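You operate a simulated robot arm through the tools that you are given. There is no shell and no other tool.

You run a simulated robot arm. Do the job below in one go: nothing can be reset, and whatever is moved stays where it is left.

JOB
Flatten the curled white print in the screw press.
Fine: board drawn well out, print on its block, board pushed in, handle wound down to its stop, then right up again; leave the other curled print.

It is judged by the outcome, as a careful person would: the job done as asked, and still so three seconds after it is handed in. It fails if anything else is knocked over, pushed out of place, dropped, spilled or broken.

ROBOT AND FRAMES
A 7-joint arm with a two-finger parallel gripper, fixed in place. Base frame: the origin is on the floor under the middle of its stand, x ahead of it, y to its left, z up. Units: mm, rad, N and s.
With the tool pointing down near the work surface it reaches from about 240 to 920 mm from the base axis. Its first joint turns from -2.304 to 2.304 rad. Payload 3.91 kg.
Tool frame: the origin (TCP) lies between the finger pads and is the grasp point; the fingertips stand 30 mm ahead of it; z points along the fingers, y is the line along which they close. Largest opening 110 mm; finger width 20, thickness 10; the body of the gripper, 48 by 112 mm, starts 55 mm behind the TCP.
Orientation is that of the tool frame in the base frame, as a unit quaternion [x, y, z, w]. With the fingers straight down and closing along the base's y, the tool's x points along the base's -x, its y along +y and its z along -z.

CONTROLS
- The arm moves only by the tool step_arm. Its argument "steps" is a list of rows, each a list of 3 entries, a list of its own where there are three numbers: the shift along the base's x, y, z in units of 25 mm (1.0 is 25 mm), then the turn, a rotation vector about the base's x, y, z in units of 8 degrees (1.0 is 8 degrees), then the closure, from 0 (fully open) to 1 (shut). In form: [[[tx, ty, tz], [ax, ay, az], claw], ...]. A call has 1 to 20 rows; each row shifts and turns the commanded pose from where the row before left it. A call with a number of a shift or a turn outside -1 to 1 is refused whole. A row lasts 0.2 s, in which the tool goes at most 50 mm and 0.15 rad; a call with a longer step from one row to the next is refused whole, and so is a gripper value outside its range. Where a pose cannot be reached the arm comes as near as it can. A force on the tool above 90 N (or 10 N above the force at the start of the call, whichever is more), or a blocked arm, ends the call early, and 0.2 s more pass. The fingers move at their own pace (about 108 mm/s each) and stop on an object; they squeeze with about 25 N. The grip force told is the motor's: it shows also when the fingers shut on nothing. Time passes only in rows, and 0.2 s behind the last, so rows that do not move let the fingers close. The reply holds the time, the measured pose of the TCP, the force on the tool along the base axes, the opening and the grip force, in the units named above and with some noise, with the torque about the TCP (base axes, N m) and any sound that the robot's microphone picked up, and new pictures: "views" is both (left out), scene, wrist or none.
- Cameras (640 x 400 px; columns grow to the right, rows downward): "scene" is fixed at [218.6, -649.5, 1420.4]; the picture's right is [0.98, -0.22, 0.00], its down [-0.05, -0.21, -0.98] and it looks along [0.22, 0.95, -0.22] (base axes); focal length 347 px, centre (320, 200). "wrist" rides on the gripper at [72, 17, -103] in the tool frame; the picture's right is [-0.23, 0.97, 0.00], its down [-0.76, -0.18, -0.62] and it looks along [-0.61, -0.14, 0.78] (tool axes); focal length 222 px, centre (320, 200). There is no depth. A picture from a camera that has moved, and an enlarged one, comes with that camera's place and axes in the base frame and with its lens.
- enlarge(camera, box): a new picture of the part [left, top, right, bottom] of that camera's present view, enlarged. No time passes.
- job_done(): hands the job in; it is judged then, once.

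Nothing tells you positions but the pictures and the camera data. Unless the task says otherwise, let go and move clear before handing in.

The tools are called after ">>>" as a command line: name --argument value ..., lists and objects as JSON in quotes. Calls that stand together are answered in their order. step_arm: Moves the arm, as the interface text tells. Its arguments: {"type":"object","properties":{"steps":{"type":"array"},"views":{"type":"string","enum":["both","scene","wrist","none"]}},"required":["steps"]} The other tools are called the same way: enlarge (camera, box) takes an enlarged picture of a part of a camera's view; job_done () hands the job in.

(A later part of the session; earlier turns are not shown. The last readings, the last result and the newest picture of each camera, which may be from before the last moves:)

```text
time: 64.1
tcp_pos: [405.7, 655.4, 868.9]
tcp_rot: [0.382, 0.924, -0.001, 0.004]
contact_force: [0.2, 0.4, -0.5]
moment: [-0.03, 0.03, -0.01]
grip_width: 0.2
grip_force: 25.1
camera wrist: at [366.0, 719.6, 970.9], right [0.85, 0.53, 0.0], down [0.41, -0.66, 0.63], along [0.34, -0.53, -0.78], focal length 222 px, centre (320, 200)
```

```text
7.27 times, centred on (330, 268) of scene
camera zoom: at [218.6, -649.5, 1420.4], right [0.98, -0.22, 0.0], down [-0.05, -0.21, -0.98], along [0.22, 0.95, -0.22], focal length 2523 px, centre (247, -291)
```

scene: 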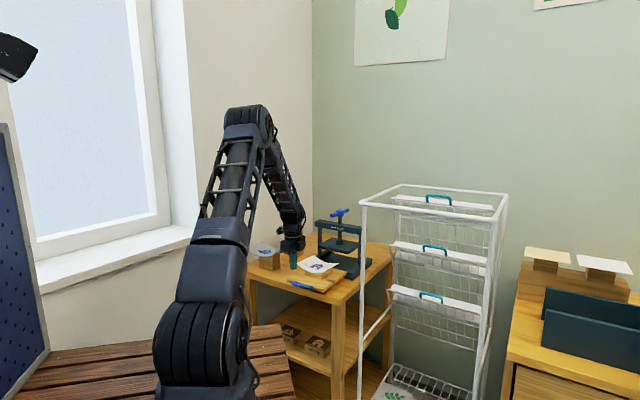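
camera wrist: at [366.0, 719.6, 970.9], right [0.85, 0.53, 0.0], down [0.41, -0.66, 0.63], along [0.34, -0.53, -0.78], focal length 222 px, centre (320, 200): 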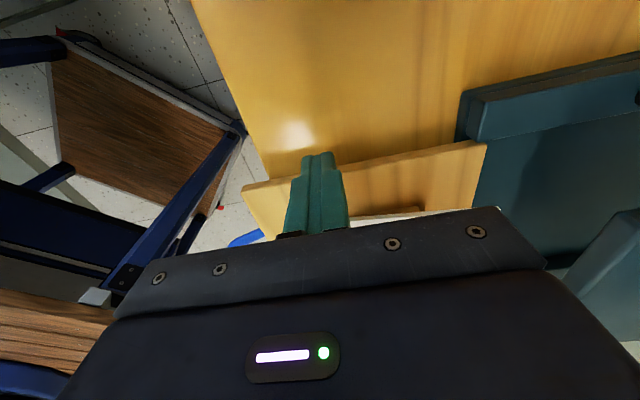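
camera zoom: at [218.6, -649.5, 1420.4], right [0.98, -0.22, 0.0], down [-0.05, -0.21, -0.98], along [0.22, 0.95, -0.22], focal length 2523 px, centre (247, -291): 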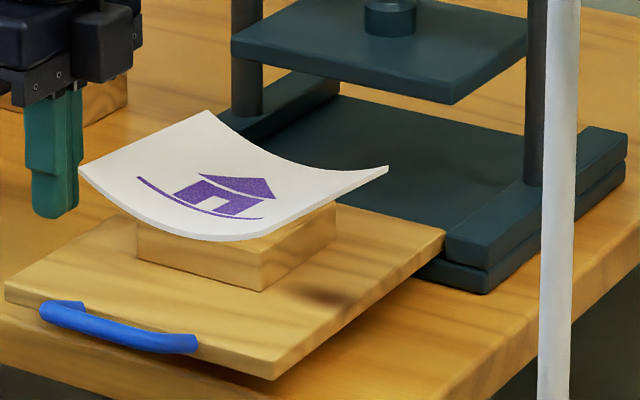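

The finger is just left of the print's front-left corner. Pushing slowly now.

>>> step_arm --steps '[[[0.098, -0.126, 0], [0, 0, 0], 1], [[0.098, -0.126, 0], [0, 0, 0], 1], [[0.098, -0.126, 0], [0, 0, 0], 1], [[0.098, -0.126, 0], [0, 0, 0], 1], [[0.098, -0.126, 0], [0, 0, 0], 1], [[0, 0, 0], [0, 0, 0], 1]]' --views "none"

>>> enlarge --camera "scene" --box '[290, 240, 370, 295]'

```text
time: 65.5
tcp_pos: [418.3, 639.1, 868.4]
tcp_rot: [0.382, 0.924, -0.001, 0.005]
contact_force: [-0.1, 0.6, -0.2]
moment: [0.06, -0.02, -0.06]
grip_width: 0.1
grip_force: 25.4
```

```text
7.27 times, centred on (330, 268) of scene
camera zoom: at [218.6, -649.5, 1420.4], right [0.98, -0.22, 0.0], down [-0.05, -0.21, -0.98], along [0.22, 0.95, -0.22], focal length 2523 px, centre (247, -291)
```

zoom: 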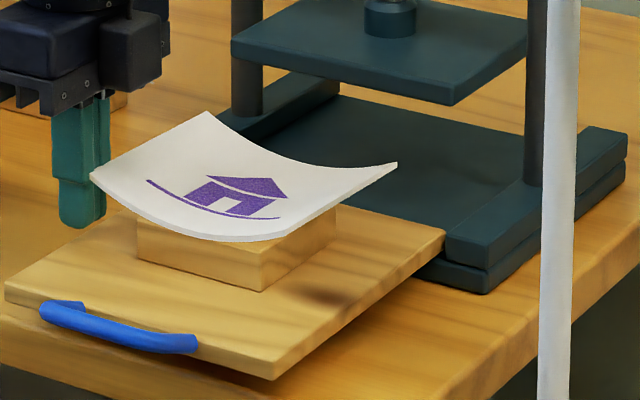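

>>> step_arm --steps '[[[0.098, -0.126, 0], [0, 0, 0], 1], [[-0.3, 0.4, 0], [0, 0, 0], 1], [[-0.2, 0.2, 0.8], [0, 0, 0], 1], [[0, 0, 1], [0, 0, 0], 1], [[0, 0, 1], [0, 0, 0], 1], [[0.7, -0.3, 1], [0, 0, 0], 1], [[0.9, -0.3, 0.9], [0, 0, 0], 1], [[0.9, -0.3, 0.4], [0, 0, 0], 1], [[0.9, -0.3, 0], [0, 0, 0], 1], [[0.7, -0.2, 0], [0, 0, 0], 1], [[0, 0, 0], [0, 0, 0], 1]]'

>>> enlarge --camera "wrist" --box '[180, 0, 500, 200]'

>>> enlarge --camera "scene" --box '[290, 200, 400, 290]'

```text
time: 67.9
tcp_pos: [511.2, 615.9, 997.2]
tcp_rot: [0.381, 0.925, 0.0, 0.004]
contact_force: [-0.3, 1.2, -1.0]
moment: [-0.01, 0.01, 0.03]
grip_width: 0.0
grip_force: 25.1
camera wrist: at [471.6, 680.8, 1099.0], right [0.85, 0.53, 0.0], down [0.41, -0.66, 0.63], along [0.34, -0.53, -0.78], focal length 222 px, centre (320, 200)
```

scene: 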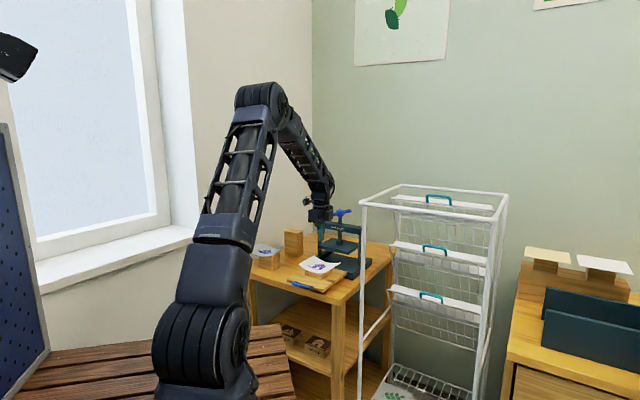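
wrist: 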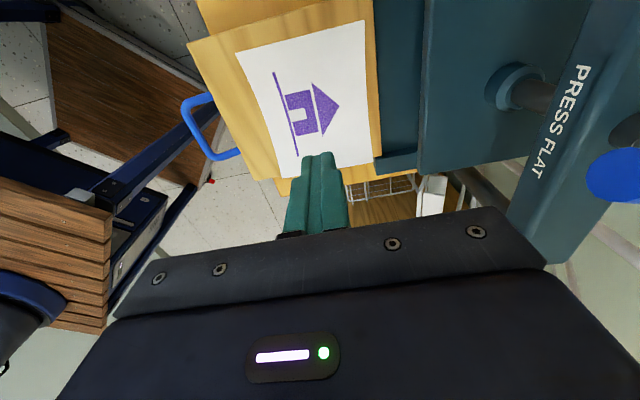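

```text
2.00 times, centred on (340, 100) of wrist
camera zoom: at [471.6, 680.8, 1099.0], right [0.85, 0.53, 0.0], down [0.41, -0.66, 0.63], along [0.34, -0.53, -0.78], focal length 444 px, centre (280, 400)
```

zoom: 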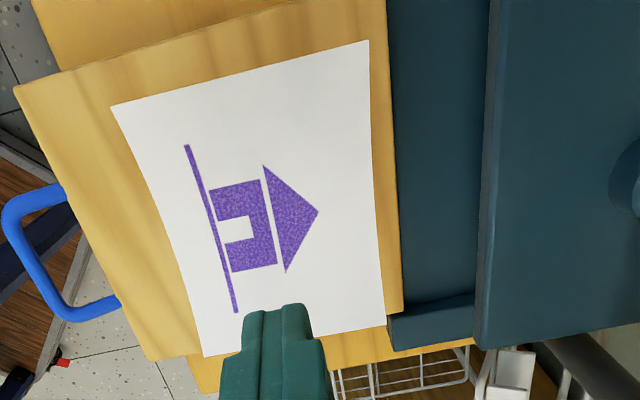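

```text
4.44 times, centred on (345, 245) of scene
camera zoom: at [218.6, -649.5, 1420.4], right [0.98, -0.22, 0.0], down [-0.05, -0.21, -0.98], along [0.22, 0.95, -0.22], focal length 1542 px, centre (209, 0)
```

zoom: 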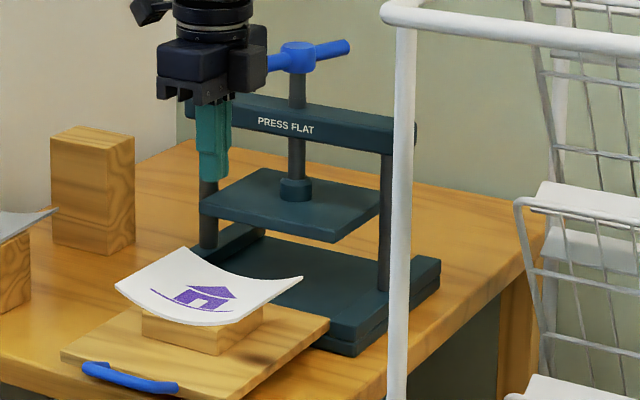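

The T-handle seems to be turning on its own slowly since it was knocked. I'll hold still a second and compare.

>>> step_arm --steps '[[[0, 0, 0], [0, 0, 0], 1], [[0, 0, 0], [0, 0, 0], 1], [[0, 0, 0], [0, 0, 0], 1], [[0, 0, 0], [0, 0, 0], 1], [[0, 0, 0], [0, 0, 0], 1], [[0, 0, 0], [0, 0, 0], 1], [[0, 0, 0], [0, 0, 0], 1], [[0, 0, 0], [0, 0, 0], 1]]' --views "none"

>>> enlarge --camera "scene" --box '[290, 200, 400, 290]'

```text
time: 69.7
tcp_pos: [512.4, 616.2, 995.1]
tcp_rot: [0.382, 0.924, -0.001, 0.005]
contact_force: [-0.6, 0.6, 0.0]
moment: [-0.02, 0.01, -0.01]
grip_width: 0.1
grip_force: 24.8
```

```text
4.44 times, centred on (345, 245) of scene
camera zoom: at [218.6, -649.5, 1420.4], right [0.98, -0.22, 0.0], down [-0.05, -0.21, -0.98], along [0.22, 0.95, -0.22], focal length 1542 px, centre (209, 0)
```

zoom: 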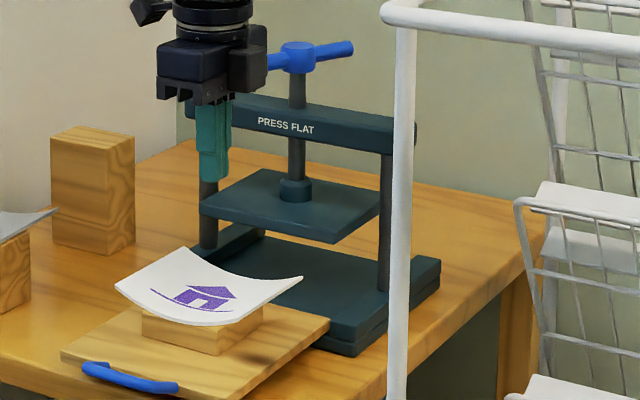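

The handle creeps down very slowly under its own weight (well under 1 mm/s), so I should move on. The print is now within ~2° of square and nearly centred. Next I'll go over the board's loop handle to push the board in.

>>> step_arm --steps '[[[-0.71, -0.705, -0.2], [0, 0, 0], 0.9], [[-0.71, -0.705, -0.4], [0, 0, 0], 0.78], [[-0.71, -0.705, -0.5], [0, 0, 0], 0.78], [[-0.71, -0.705, -0.5], [0, 0, 0], 0.78], [[-0.71, -0.705, -0.5], [0, 0, 0], 0.78], [[-0.71, -0.705, -0.5], [0, 0, 0], 0.78], [[0, 0, 0], [0, 0, 0], 0.78]]'

>>> enlarge --camera "wrist" --box '[220, 40, 420, 200]'

```text
time: 71.3
tcp_pos: [403.1, 511.5, 931.9]
tcp_rot: [0.382, 0.924, -0.001, 0.005]
contact_force: [0.3, 0.2, -0.9]
moment: [0.01, 0.0, 0.01]
grip_width: 24.2
grip_force: 0.0
camera wrist: at [363.6, 575.3, 1034.2], right [0.85, 0.53, 0.0], down [0.41, -0.66, 0.63], along [0.34, -0.53, -0.78], focal length 222 px, centre (320, 200)
```

scene: 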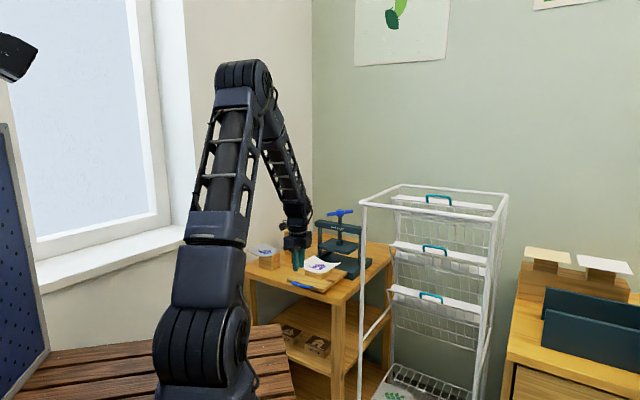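
wrist: 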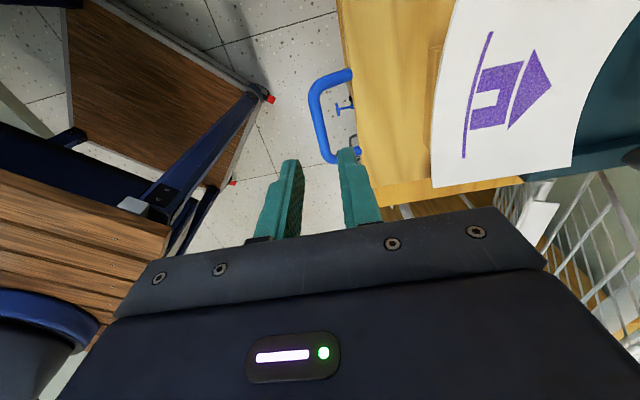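

```text
2.50 times, centred on (320, 120) of wrist
camera zoom: at [363.6, 575.3, 1034.2], right [0.85, 0.53, 0.0], down [0.41, -0.66, 0.63], along [0.34, -0.53, -0.78], focal length 555 px, centre (320, 400)
```

zoom: 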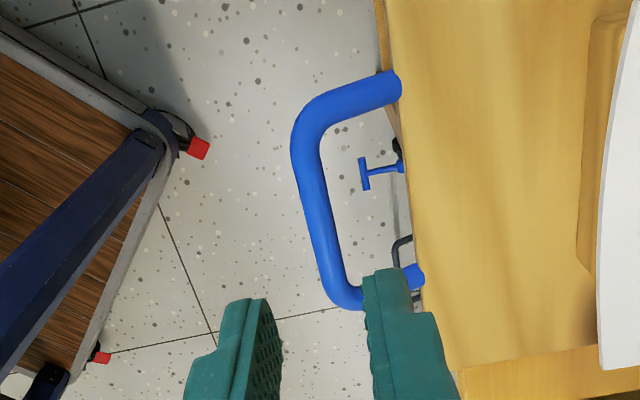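

The loop bar is centred below the fingers. Descending and gripping.

>>> step_arm --steps '[[[0.04, 0.06, -0.8], [0, 0, 0], 0.78], [[0, 0, -0.9], [0, 0, 0], 0.78], [[0, 0, -0.9], [0, 0, 0], 0.78], [[0, 0, -0.9], [0, 0, 0], 0.78], [[0, 0, 0], [0, 0, 0], 0.85], [[0, 0, 0], [0, 0, 0], 0.93], [[0, 0, 0], [0, 0, 0], 1], [[0, 0, 0], [0, 0, 0], 1]]'

>>> enlarge --camera "scene" --box '[290, 200, 400, 290]'

```text
time: 73.1
tcp_pos: [404.8, 511.7, 844.3]
tcp_rot: [0.382, 0.924, -0.001, 0.004]
contact_force: [0.1, 1.4, -1.8]
moment: [0.2, 0.14, -0.89]
grip_width: 10.1
grip_force: 45.2
camera wrist: at [365.6, 576.1, 946.4], right [0.85, 0.53, 0.0], down [0.41, -0.66, 0.63], along [0.34, -0.53, -0.78], focal length 222 px, centre (320, 200)
```

scene: 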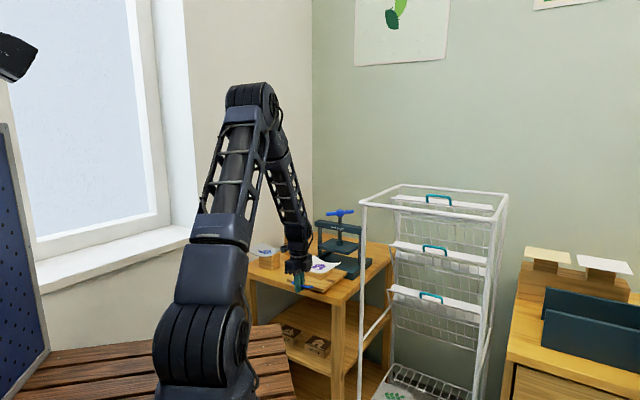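
wrist: 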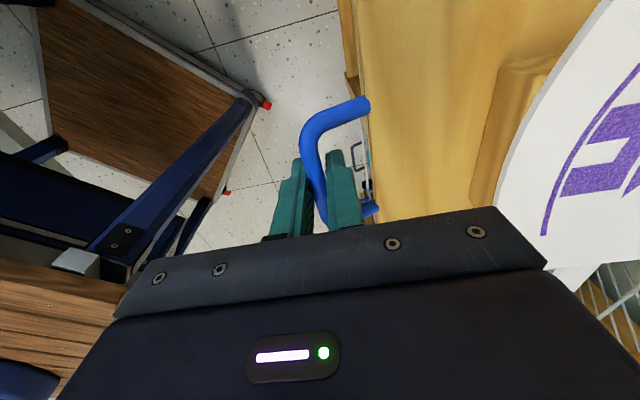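

```text
4.44 times, centred on (345, 245) of scene
camera zoom: at [218.6, -649.5, 1420.4], right [0.98, -0.22, 0.0], down [-0.05, -0.21, -0.98], along [0.22, 0.95, -0.22], focal length 1542 px, centre (209, 0)
```

zoom: 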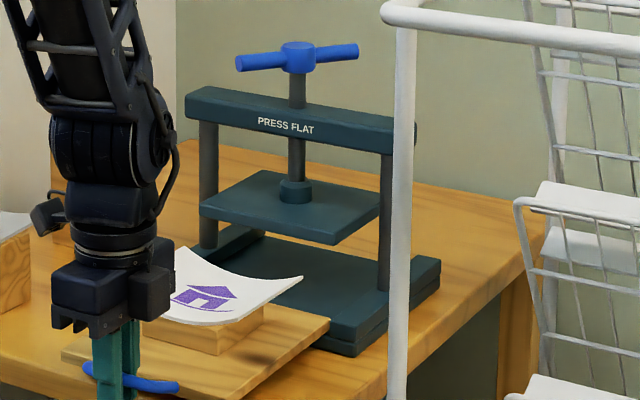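

Bar gripped. Pushing the board in smoothly, in two stages so I can watch the print under the plate.

>>> step_arm --steps '[[[0.12, 0.12, 0], [0, 0, 0], 1], [[0.2, 0.2, 0], [0, 0, 0], 1], [[0.28, 0.28, 0], [0, 0, 0], 1], [[0.3, 0.3, 0], [0, 0, 0], 1], [[0.3, 0.3, 0], [0, 0, 0], 1], [[0.3, 0.3, 0], [0, 0, 0], 1], [[0.3, 0.3, 0], [0, 0, 0], 1], [[0.3, 0.3, 0], [0, 0, 0], 1], [[0.25, 0.25, 0], [0, 0, 0], 1], [[0.15, 0.15, 0], [0, 0, 0], 1], [[0, 0, 0], [0, 0, 0], 1]]' --views "scene"

>>> enlarge --camera "scene" --box '[290, 200, 400, 290]'

```text
time: 75.5
tcp_pos: [467.4, 574.4, 843.9]
tcp_rot: [0.382, 0.924, -0.002, 0.004]
contact_force: [11.1, -10.8, -11.6]
moment: [-0.13, -0.1, -0.89]
grip_width: 9.9
grip_force: 44.7
```

scene: 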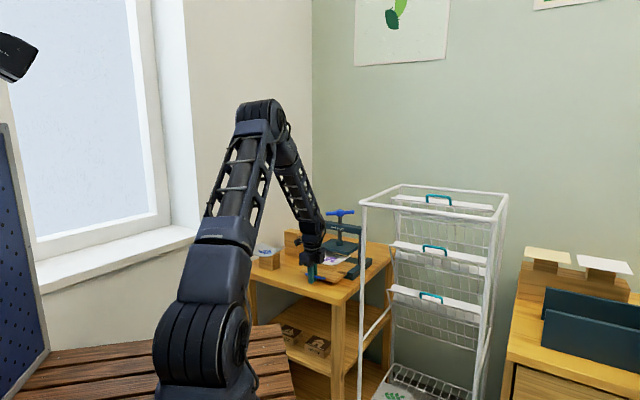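

```text
4.44 times, centred on (345, 245) of scene
camera zoom: at [218.6, -649.5, 1420.4], right [0.98, -0.22, 0.0], down [-0.05, -0.21, -0.98], along [0.22, 0.95, -0.22], focal length 1542 px, centre (209, 0)
```

zoom: 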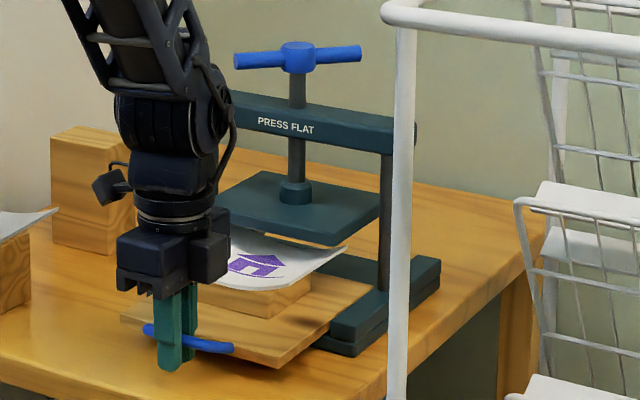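

>>> enlarge --camera "scene" --box '[325, 235, 375, 270]'

```text
11.43 times, centred on (350, 252) of scene
camera zoom: at [218.6, -649.5, 1420.4], right [0.98, -0.22, 0.0], down [-0.05, -0.21, -0.98], along [0.22, 0.95, -0.22], focal length 3965 px, centre (-23, -400)
```

zoom: 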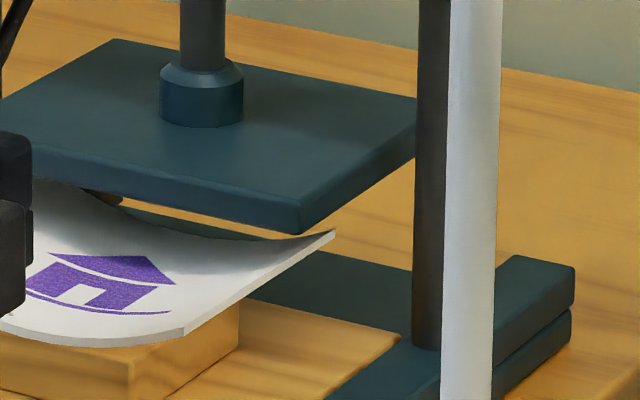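

The print's corner clears below the plate (roughly 10 mm). Pushing the rest of the way in.

>>> step_arm --steps '[[[0.15, 0.15, 0], [0, 0, 0], 1], [[0.27, 0.27, 0], [0, 0, 0], 1], [[0.3, 0.3, 0], [0, 0, 0], 1], [[0.3, 0.3, 0], [0, 0, 0], 1], [[0.3, 0.3, 0], [0, 0, 0], 1], [[0.3, 0.3, 0], [0, 0, 0], 1], [[0.28, 0.28, 0], [0, 0, 0], 1], [[0.2, 0.2, 0], [0, 0, 0], 1], [[0.13, 0.13, 0], [0, 0, 0], 1], [[0.07, 0.07, 0], [0, 0, 0], 1], [[0, 0, 0], [0, 0, 0], 1]]'

>>> enlarge --camera "scene" --box '[290, 200, 400, 290]'

```text
time: 77.9
tcp_pos: [524.9, 631.7, 843.6]
tcp_rot: [0.382, 0.924, -0.002, 0.004]
contact_force: [13.1, -23.9, -10.1]
moment: [-0.2, -0.15, -0.91]
grip_width: 10.1
grip_force: 44.8
camera wrist: at [485.3, 696.1, 946.4], right [0.85, 0.53, 0.0], down [0.41, -0.66, 0.63], along [0.34, -0.53, -0.78], focal length 222 px, centre (320, 200)
```

scene: 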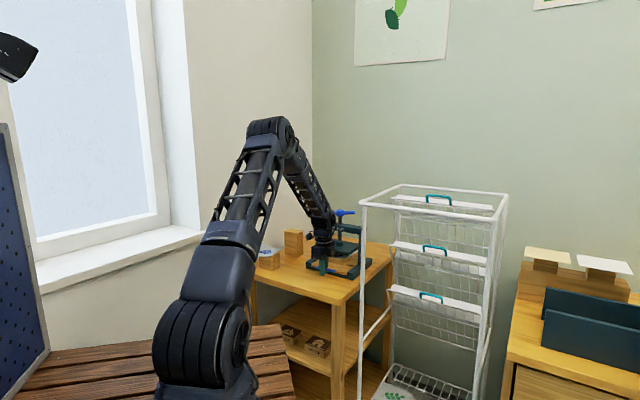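
wrist: 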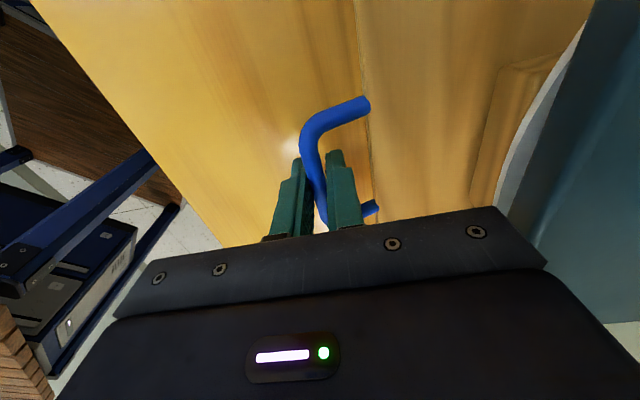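

```text
4.44 times, centred on (345, 245) of scene
camera zoom: at [218.6, -649.5, 1420.4], right [0.98, -0.22, 0.0], down [-0.05, -0.21, -0.98], along [0.22, 0.95, -0.22], focal length 1542 px, centre (209, 0)
```

zoom: 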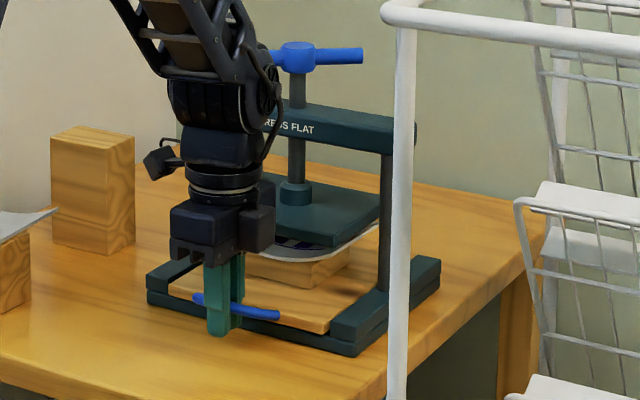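

The board is back to its original position. I'll push 2 mm more to confirm it's against its stop.

>>> step_arm --steps '[[[0.04, 0.04, 0], [0, 0, 0], 1], [[0.04, 0.04, 0], [0, 0, 0], 1], [[0, 0, 0], [0, 0, 0], 1]]' --views "none"

```text
time: 78.7
tcp_pos: [525.4, 631.2, 843.4]
tcp_rot: [0.382, 0.924, -0.002, 0.005]
contact_force: [-13.8, -63.5, 8.1]
moment: [-0.57, -0.13, -0.78]
grip_width: 9.8
grip_force: 45.4
```

That's the stop (≈55 N). I'll relax, release the bar and rise straight up, then back away from the press.

>>> step_arm --steps '[[[-0.05, -0.1, 0], [0, 0, 0], 1], [[0, 0, 0], [0, 0, 0], 0.92], [[0, 0, 0], [0, 0, 0], 0.82], [[0, 0, 0], [0, 0, 0], 0.78], [[0, 0, 0.5], [0, 0, 0], 0.78], [[0, 0, 0.8], [0, 0, 0], 0.78], [[0, 0, 0.8], [0, 0, 0], 0.78], [[-0.3, -0.3, 0.8], [0, 0, 0], 0.78], [[-0.5, -0.5, 0.9], [0, 0, 0], 0.78], [[-0.6, -0.6, 0.9], [0, 0, 0], 0.6], [[-0.6, -0.6, 0.9], [0, 0, 0], 0.5], [[0, 0, 0], [0, 0, 0], 0.5]]'

>>> enlarge --camera "scene" --box '[290, 200, 400, 290]'

>>> enlarge --camera "wrist" --box '[320, 0, 640, 200]'

```text
time: 81.3
tcp_pos: [476.6, 583.1, 982.4]
tcp_rot: [0.382, 0.924, -0.001, 0.005]
contact_force: [0.1, 0.8, 0.1]
moment: [0.04, -0.04, 0.0]
grip_width: 54.8
grip_force: 0.2
camera wrist: at [436.9, 647.5, 1084.9], right [0.85, 0.53, 0.0], down [0.41, -0.66, 0.63], along [0.34, -0.53, -0.78], focal length 222 px, centre (320, 200)
```

scene: 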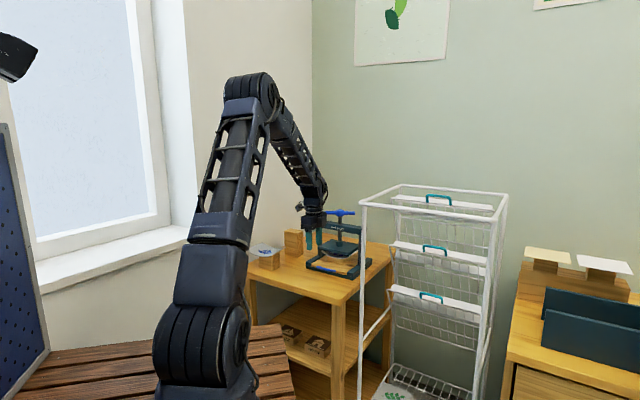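
wrist: 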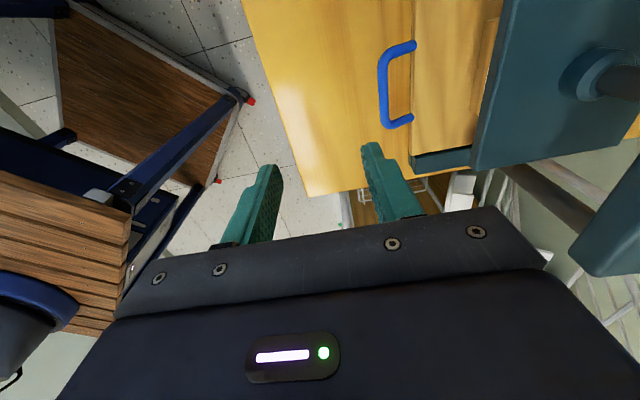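

```text
4.44 times, centred on (345, 245) of scene
camera zoom: at [218.6, -649.5, 1420.4], right [0.98, -0.22, 0.0], down [-0.05, -0.21, -0.98], along [0.22, 0.95, -0.22], focal length 1542 px, centre (209, 0)
```

zoom: 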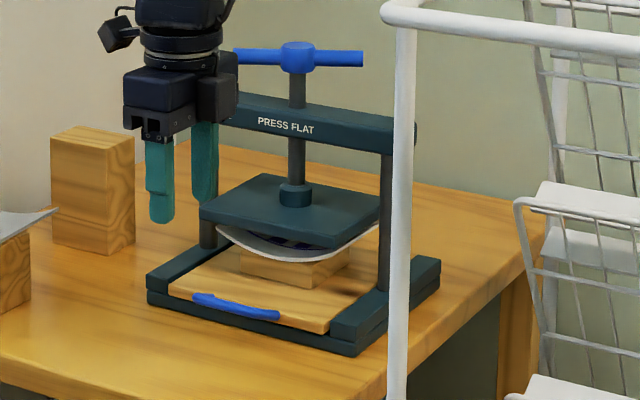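

```text
2.00 times, centred on (480, 100) of wrist
camera zoom: at [436.9, 647.5, 1084.9], right [0.85, 0.53, 0.0], down [0.41, -0.66, 0.63], along [0.34, -0.53, -0.78], focal length 444 px, centre (0, 400)
```

zoom: 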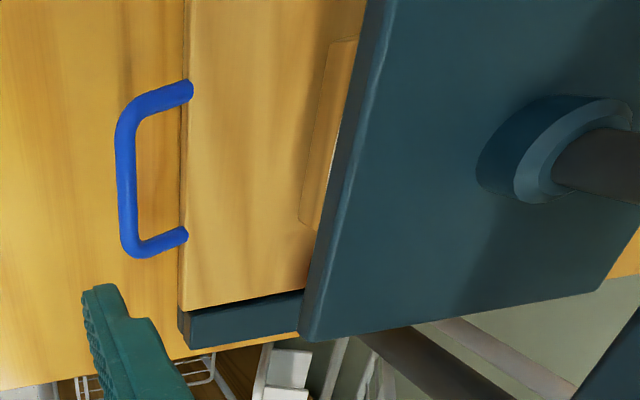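

The print sits on its block under the plate, board fully in. Next the screw: I estimate its axis near (626, 728) with the T-bar at z≈1040, and clockwise lowers it at roughly 40 mm per turn. I'll rise and move above the hub to test reach and see the bar.

>>> step_arm --steps '[[[0, 0, 1], [0, 0, 0], 0.3], [[0, 0, 1], [0, 0, 0], 0.3], [[0.2, 0.2, 1], [0, 0, 0], 0.3], [[0.5, 0.5, 1], [0, 0, 0], 0.3], [[0.6, 0.6, 1], [0, 0, 0], 0.3], [[0.7, 0.7, 0.5], [0, 0, 0], 0.3], [[0.7, 0.7, 0.1], [0, 0, 0], 0.3], [[0.7, 0.7, 0], [0, 0, 0], 0.3], [[0.7, 0.7, 0], [0, 0, 0], 0.3], [[0, 0, 0], [0, 0, 0], 0.3]]'

>>> enlarge --camera "wrist" --box '[220, 0, 540, 200]'

```text
time: 83.5
tcp_pos: [578.8, 685.8, 1125.5]
tcp_rot: [0.381, 0.924, -0.001, 0.005]
contact_force: [0.0, -0.7, -0.1]
moment: [-0.01, -0.05, 0.01]
grip_width: 76.8
grip_force: 0.0
camera wrist: at [538.2, 750.5, 1227.0], right [0.85, 0.53, 0.0], down [0.41, -0.66, 0.63], along [0.34, -0.53, -0.78], focal length 222 px, centre (320, 200)
```

scene: 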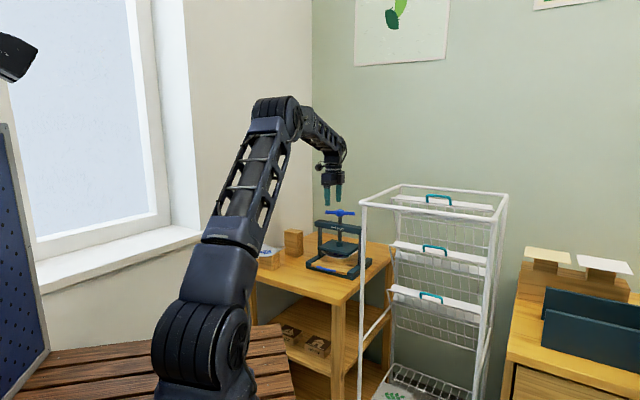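
wrist: 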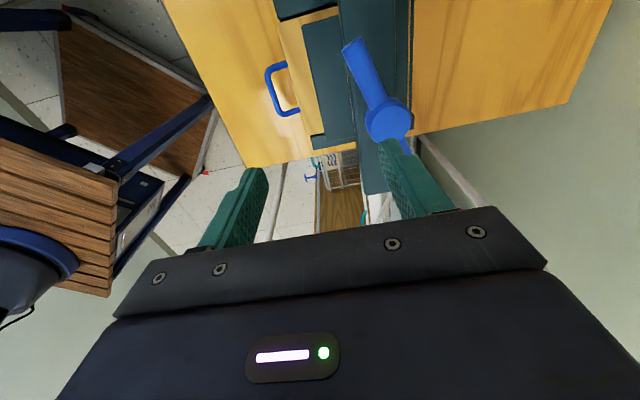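

```text
2.00 times, centred on (380, 100) of wrist
camera zoom: at [538.2, 750.5, 1227.0], right [0.85, 0.53, 0.0], down [0.41, -0.66, 0.63], along [0.34, -0.53, -0.78], focal length 444 px, centre (200, 400)
```

zoom: 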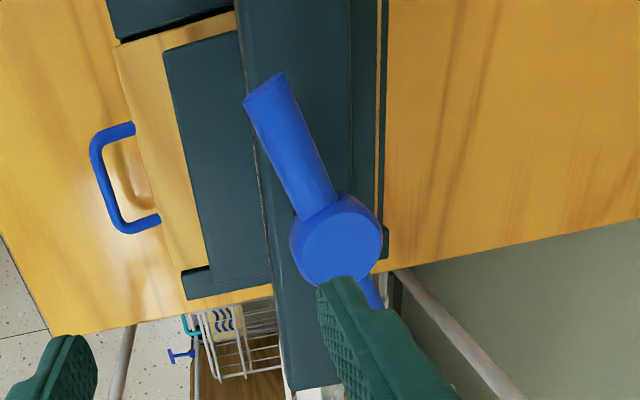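

The hub is at about (624, 727, ~1040), the bar's left end at azimuth ~157°, half-length ~63 mm. I'll try moving right above the hub to see if it's within reach.

>>> step_arm --steps '[[[0.45, 0.41, 0], [0, 0, 0], 0.27], [[0.45, 0.41, 0], [0, 0, 0], 0.27], [[0.45, 0.41, 0], [0, 0, 0], 0.27], [[0.45, 0.41, 0], [0, 0, 0], 0.27], [[0, 0, 0], [0, 0, 0], 0.27]]'

>>> enlarge --camera "wrist" --box '[200, 60, 440, 210]'

>>> enlarge --camera "scene" --box '[290, 160, 400, 280]'

```text
time: 84.7
tcp_pos: [620.8, 726.1, 1124.8]
tcp_rot: [0.383, 0.924, -0.001, 0.005]
contact_force: [0.2, -0.1, 0.2]
moment: [0.01, -0.03, 0.03]
grip_width: 80.2
grip_force: 0.0
camera wrist: at [582.3, 790.4, 1226.5], right [0.85, 0.53, 0.0], down [0.41, -0.66, 0.63], along [0.34, -0.53, -0.78], focal length 222 px, centre (320, 200)
```

scene: 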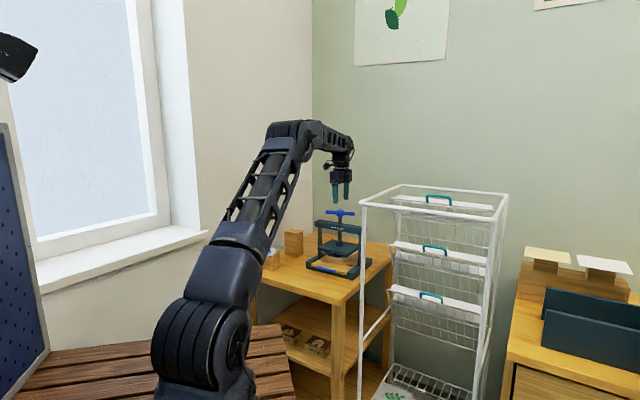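
wrist: 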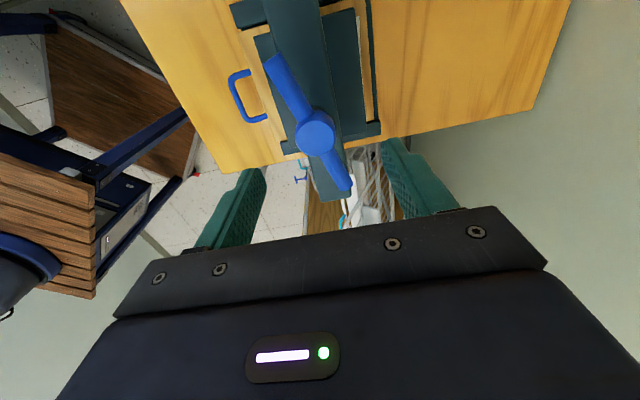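

```text
2.67 times, centred on (320, 135) of wrist
camera zoom: at [582.3, 790.4, 1226.5], right [0.85, 0.53, 0.0], down [0.41, -0.66, 0.63], along [0.34, -0.53, -0.78], focal length 592 px, centre (320, 373)
```

zoom: 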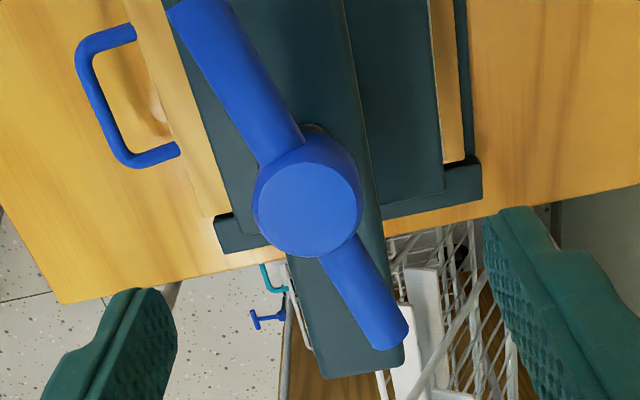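

```text
3.33 times, centred on (345, 220) of scene
camera zoom: at [218.6, -649.5, 1420.4], right [0.98, -0.22, 0.0], down [-0.05, -0.21, -0.98], along [0.22, 0.95, -0.22], focal length 1156 px, centre (237, 133)
```

zoom: 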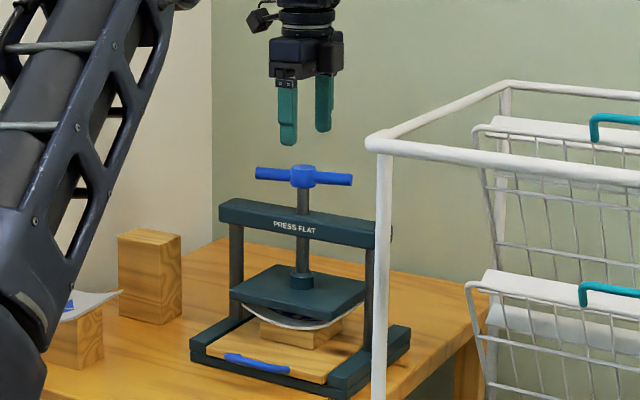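

Reachable with the tool vertical, directly above the hub. I'll now rotate the wrist counter-clockwise (still above the handle) so I have a long clockwise sweep available.

>>> step_arm --steps '[[[0, 0, 0], [0, 0, 1], 0.27], [[0, 0, 0], [0, 0, 1], 0.27], [[0, 0, 0], [0, 0, 1], 0.27], [[0, 0, 0], [0, 0, 1], 0.27], [[0, 0, 0], [0, 0, 1], 0.27], [[0, 0, 0], [0, 0, 1], 0.27], [[0, 0, 0], [0, 0, 1], 0.27], [[0, 0, 0], [0, 0, 1], 0.27], [[0, 0, 0], [0, 0, 1], 0.27], [[0, 0, 0], [0, 0, 1], 0.27], [[0, 0, 0], [0, 0, 1], 0.27], [[0, 0, 0], [0, 0, 1], 0.27], [[0, 0, 0], [0, 0, 1], 0.27], [[0, 0, 0], [0, 0, 1], 0.27], [[0, 0, 0], [0, 0, 1], 0.27], [[0, 0, 0], [0, 0, 1], 0.27], [[0, 0, 0], [0, 0, 1], 0.27], [[0, 0, 0], [0, 0, 0], 0.27]]'

>>> enlarge --camera "scene" --box '[290, 160, 400, 280]'

```text
time: 88.5
tcp_pos: [623.2, 723.8, 1124.2]
tcp_rot: [0.715, -0.699, -0.003, -0.002]
contact_force: [0.3, 0.6, 0.0]
moment: [0.01, 0.01, 0.02]
grip_width: 80.3
grip_force: 0.1
camera wrist: at [608.3, 651.8, 1226.1], right [-0.98, 0.21, 0.0], down [0.16, 0.76, 0.63], along [0.13, 0.62, -0.78], focal length 222 px, centre (320, 200)
```

scene: 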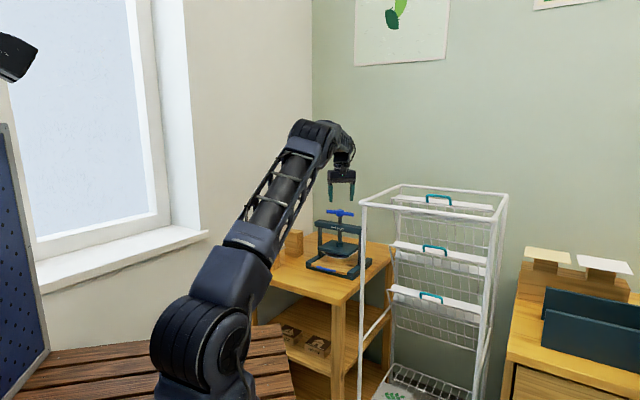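
wrist: 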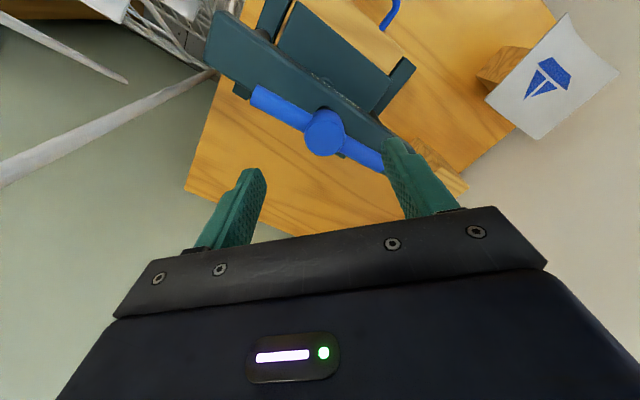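

```text
3.33 times, centred on (345, 220) of scene
camera zoom: at [218.6, -649.5, 1420.4], right [0.98, -0.22, 0.0], down [-0.05, -0.21, -0.98], along [0.22, 0.95, -0.22], focal length 1156 px, centre (237, 133)
```

zoom: 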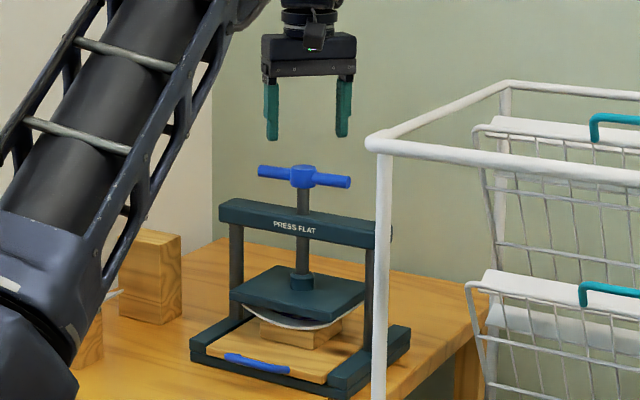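

Rotation works freely. The bar is now ~40° clockwise of my fingers. I'll descend with the fingers straddling the hub and sweep clockwise, following the screw down.

>>> step_arm --steps '[[[-0.05, 0, -0.7], [0, 0, 0], 0.27], [[-0.05, 0, -0.75], [0, 0, 0], 0.27], [[-0.05, 0, -0.75], [0, 0, 0], 0.27], [[0, 0, -0.75], [0, 0, 0], 0.27], [[0, 0, 0], [0, 0, -0.8], 0.27], [[0, 0, 0], [0, 0, -0.8], 0.27], [[0, 0, 0], [0, 0, -0.8], 0.27], [[0, 0, 0], [0, 0, -0.8], 0.27], [[0, 0, -0.03], [0, 0, -0.8], 0.27], [[0, 0, -0.03], [0, 0, -0.8], 0.27], [[0, 0, 0], [0, 0, 0], 0.27]]'

>>> enlarge --camera "scene" --box '[290, 160, 400, 280]'

>>> enlarge --camera "wrist" --box '[200, 60, 440, 220]'

```text
time: 90.9
tcp_pos: [618.7, 725.6, 1048.2]
tcp_rot: [-0.444, 0.896, 0.002, 0.003]
contact_force: [-0.1, 0.2, -0.1]
moment: [-0.01, -0.01, 0.0]
grip_width: 80.3
grip_force: 0.0
camera wrist: at [562.1, 677.8, 1150.4], right [-0.64, 0.77, 0.0], down [0.6, 0.49, 0.63], along [0.48, 0.4, -0.78], focal length 222 px, centre (320, 200)
```

scene: 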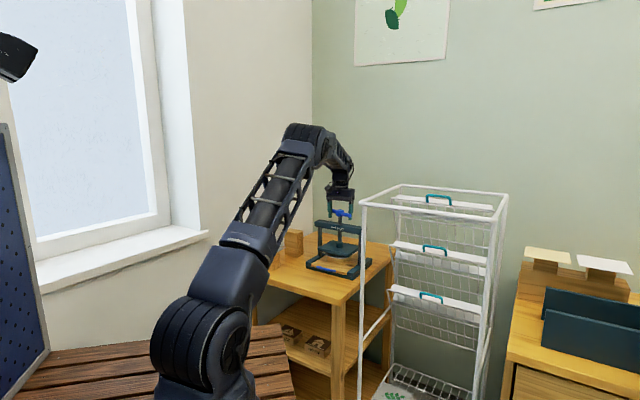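
wrist: 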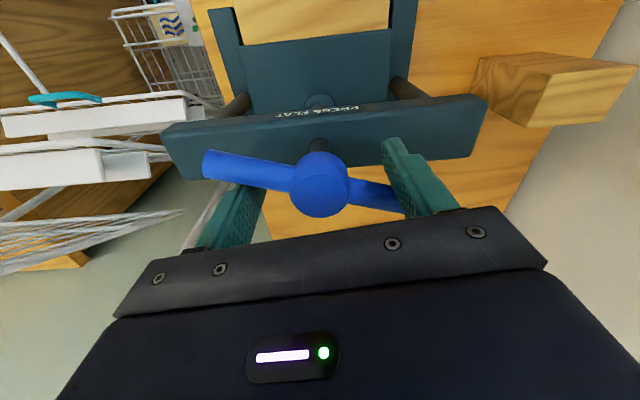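

```text
3.33 times, centred on (345, 220) of scene
camera zoom: at [218.6, -649.5, 1420.4], right [0.98, -0.22, 0.0], down [-0.05, -0.21, -0.98], along [0.22, 0.95, -0.22], focal length 1156 px, centre (237, 133)
```

zoom: 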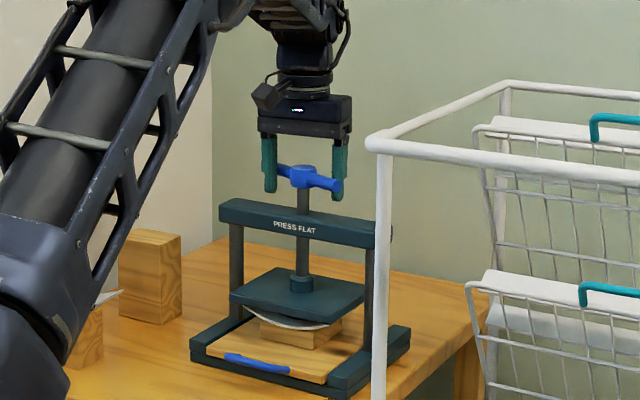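

```text
2.50 times, centred on (320, 140) of wrist
camera zoom: at [562.1, 677.8, 1150.4], right [-0.64, 0.77, 0.0], down [0.6, 0.49, 0.63], along [0.48, 0.4, -0.78], focal length 555 px, centre (320, 350)
```

zoom: 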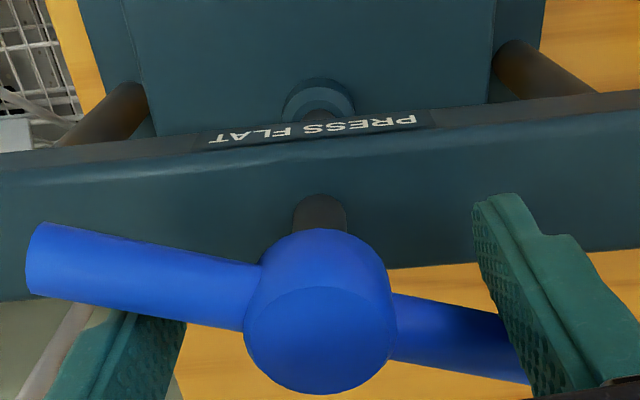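

The fork engages the bar and turns it with almost no force. Continuing the clockwise sweep.

>>> step_arm --steps '[[[0, 0, -0.036], [0, 0, -1], 0.27], [[0, 0, -0.036], [0, 0, -1], 0.27], [[0, 0, -0.036], [0, 0, -1], 0.27], [[0, 0, -0.036], [0, 0, -1], 0.27], [[0, 0, -0.036], [0, 0, -1], 0.27], [[0, 0, -0.036], [0, 0, -1], 0.27], [[0, 0, -0.036], [0, 0, -1], 0.27], [[0, 0, -0.036], [0, 0, -1], 0.27], [[0, 0, -0.036], [0, 0, -1], 0.27], [[0, 0, -0.036], [0, 0, -1], 0.27], [[0, 0, -0.036], [0, 0, -1], 0.27], [[0, 0, -0.036], [0, 0, -1], 0.27], [[0, 0, 0], [0, 0, 0], 0.27]]'

>>> enlarge --camera "scene" --box '[290, 160, 400, 280]'

>>> enlarge --camera "wrist" --box '[200, 60, 440, 220]'

```text
time: 93.7
tcp_pos: [618.8, 725.6, 1037.4]
tcp_rot: [0.37, 0.929, 0.0, 0.004]
contact_force: [-0.3, 0.5, 1.4]
moment: [-0.02, -0.01, -0.03]
grip_width: 80.2
grip_force: 0.1
camera wrist: at [577.6, 788.8, 1140.4], right [0.83, 0.55, 0.0], down [0.43, -0.65, 0.63], along [0.35, -0.52, -0.78], focal length 222 px, centre (320, 200)
```

scene: 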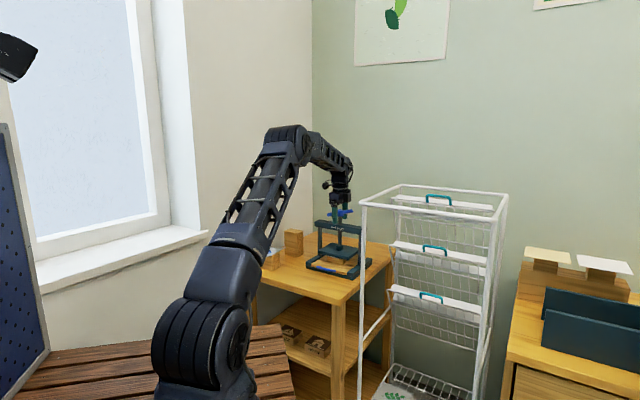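
wrist: 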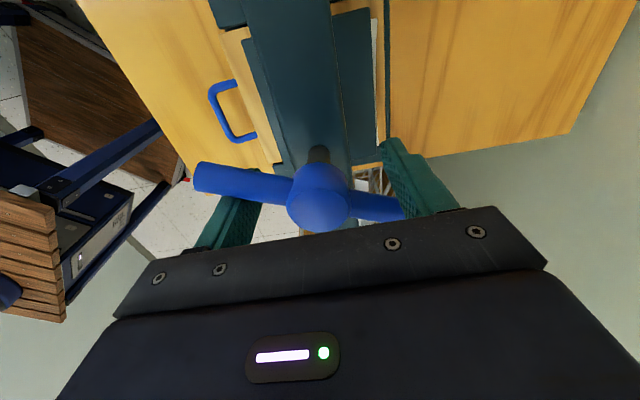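

```text
3.33 times, centred on (345, 220) of scene
camera zoom: at [218.6, -649.5, 1420.4], right [0.98, -0.22, 0.0], down [-0.05, -0.21, -0.98], along [0.22, 0.95, -0.22], focal length 1156 px, centre (237, 133)
```

zoom: 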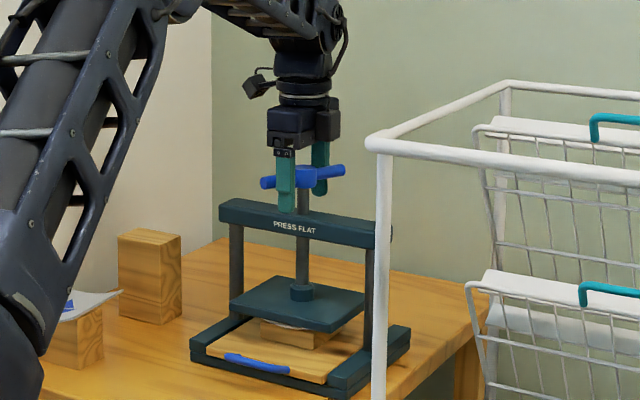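

```text
2.50 times, centred on (320, 140) of wrist
camera zoom: at [577.6, 788.8, 1140.4], right [0.83, 0.55, 0.0], down [0.43, -0.65, 0.63], along [0.35, -0.52, -0.78], focal length 555 px, centre (320, 350)
```

zoom: 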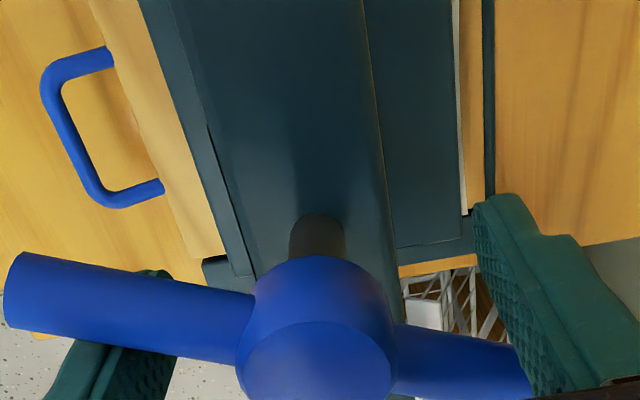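

The plate is coming down nicely (the handle itself stays at its height). I'll raise the fork a touch and continue clockwise.

>>> step_arm --steps '[[[0, 0, 0.15], [0, 0, -1], 0.27], [[0, 0, 0.15], [0, 0, -1], 0.27], [[0, 0, 0], [0, 0, -1], 0.27], [[0, 0, 0], [0, 0, -1], 0.27], [[0, 0, 0], [0, 0, -1], 0.27], [[0, 0, 0], [0, 0, -1], 0.27], [[0, 0, 0], [0, 0, -1], 0.27], [[0, 0, 0], [0, 0, 0], 0.27]]'

>>> enlarge --camera "scene" --box '[290, 160, 400, 280]'

>>> enlarge --camera "wrist" --box '[200, 60, 440, 220]'

```text
time: 95.5
tcp_pos: [619.6, 725.9, 1044.8]
tcp_rot: [0.762, 0.647, -0.003, 0.004]
contact_force: [0.5, -0.6, 0.1]
moment: [-0.02, -0.02, -0.03]
grip_width: 80.2
grip_force: 0.0
camera wrist: at [648.6, 796.0, 1147.5], right [0.92, -0.38, 0.0], down [-0.3, -0.72, 0.63], along [-0.24, -0.58, -0.78], focal length 222 px, centre (320, 200)
```

scene: 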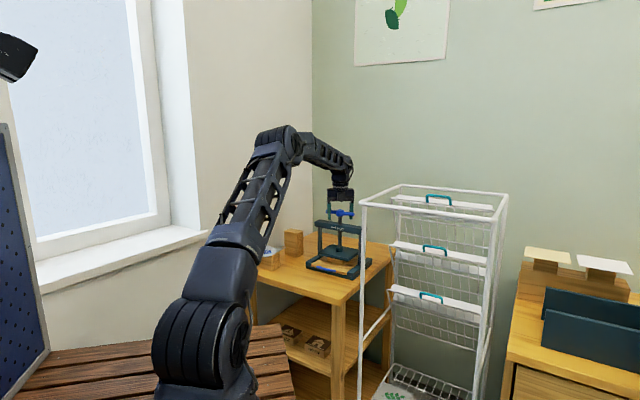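
wrist: 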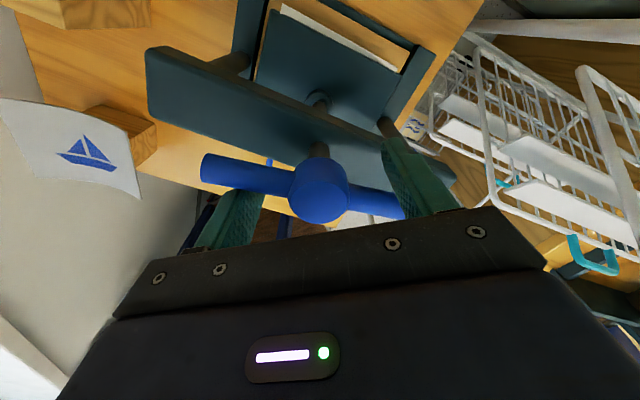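

```text
3.33 times, centred on (345, 220) of scene
camera zoom: at [218.6, -649.5, 1420.4], right [0.98, -0.22, 0.0], down [-0.05, -0.21, -0.98], along [0.22, 0.95, -0.22], focal length 1156 px, centre (237, 133)
```

zoom: 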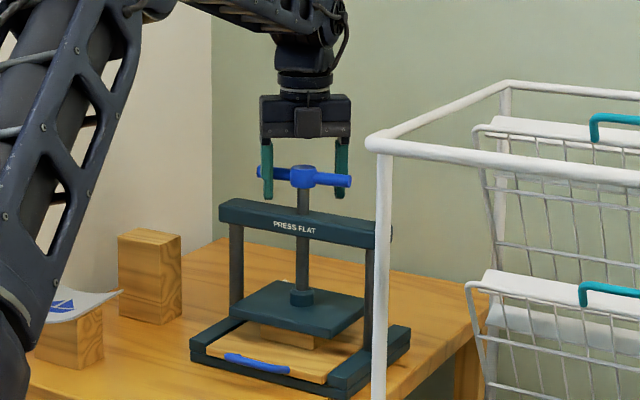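

```text
2.50 times, centred on (320, 140) of wrist
camera zoom: at [648.6, 796.0, 1147.5], right [0.92, -0.38, 0.0], down [-0.3, -0.72, 0.63], along [-0.24, -0.58, -0.78], focal length 555 px, centre (320, 350)
```

zoom: 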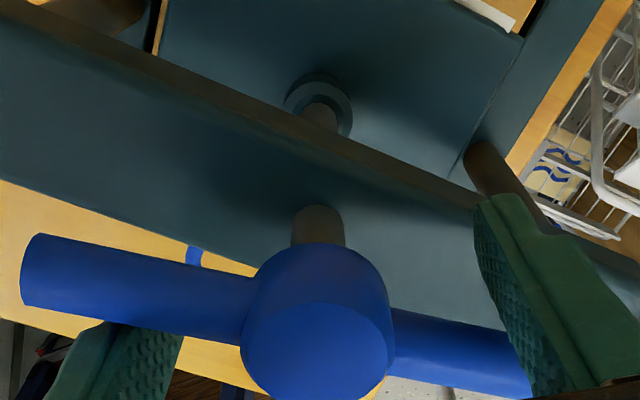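

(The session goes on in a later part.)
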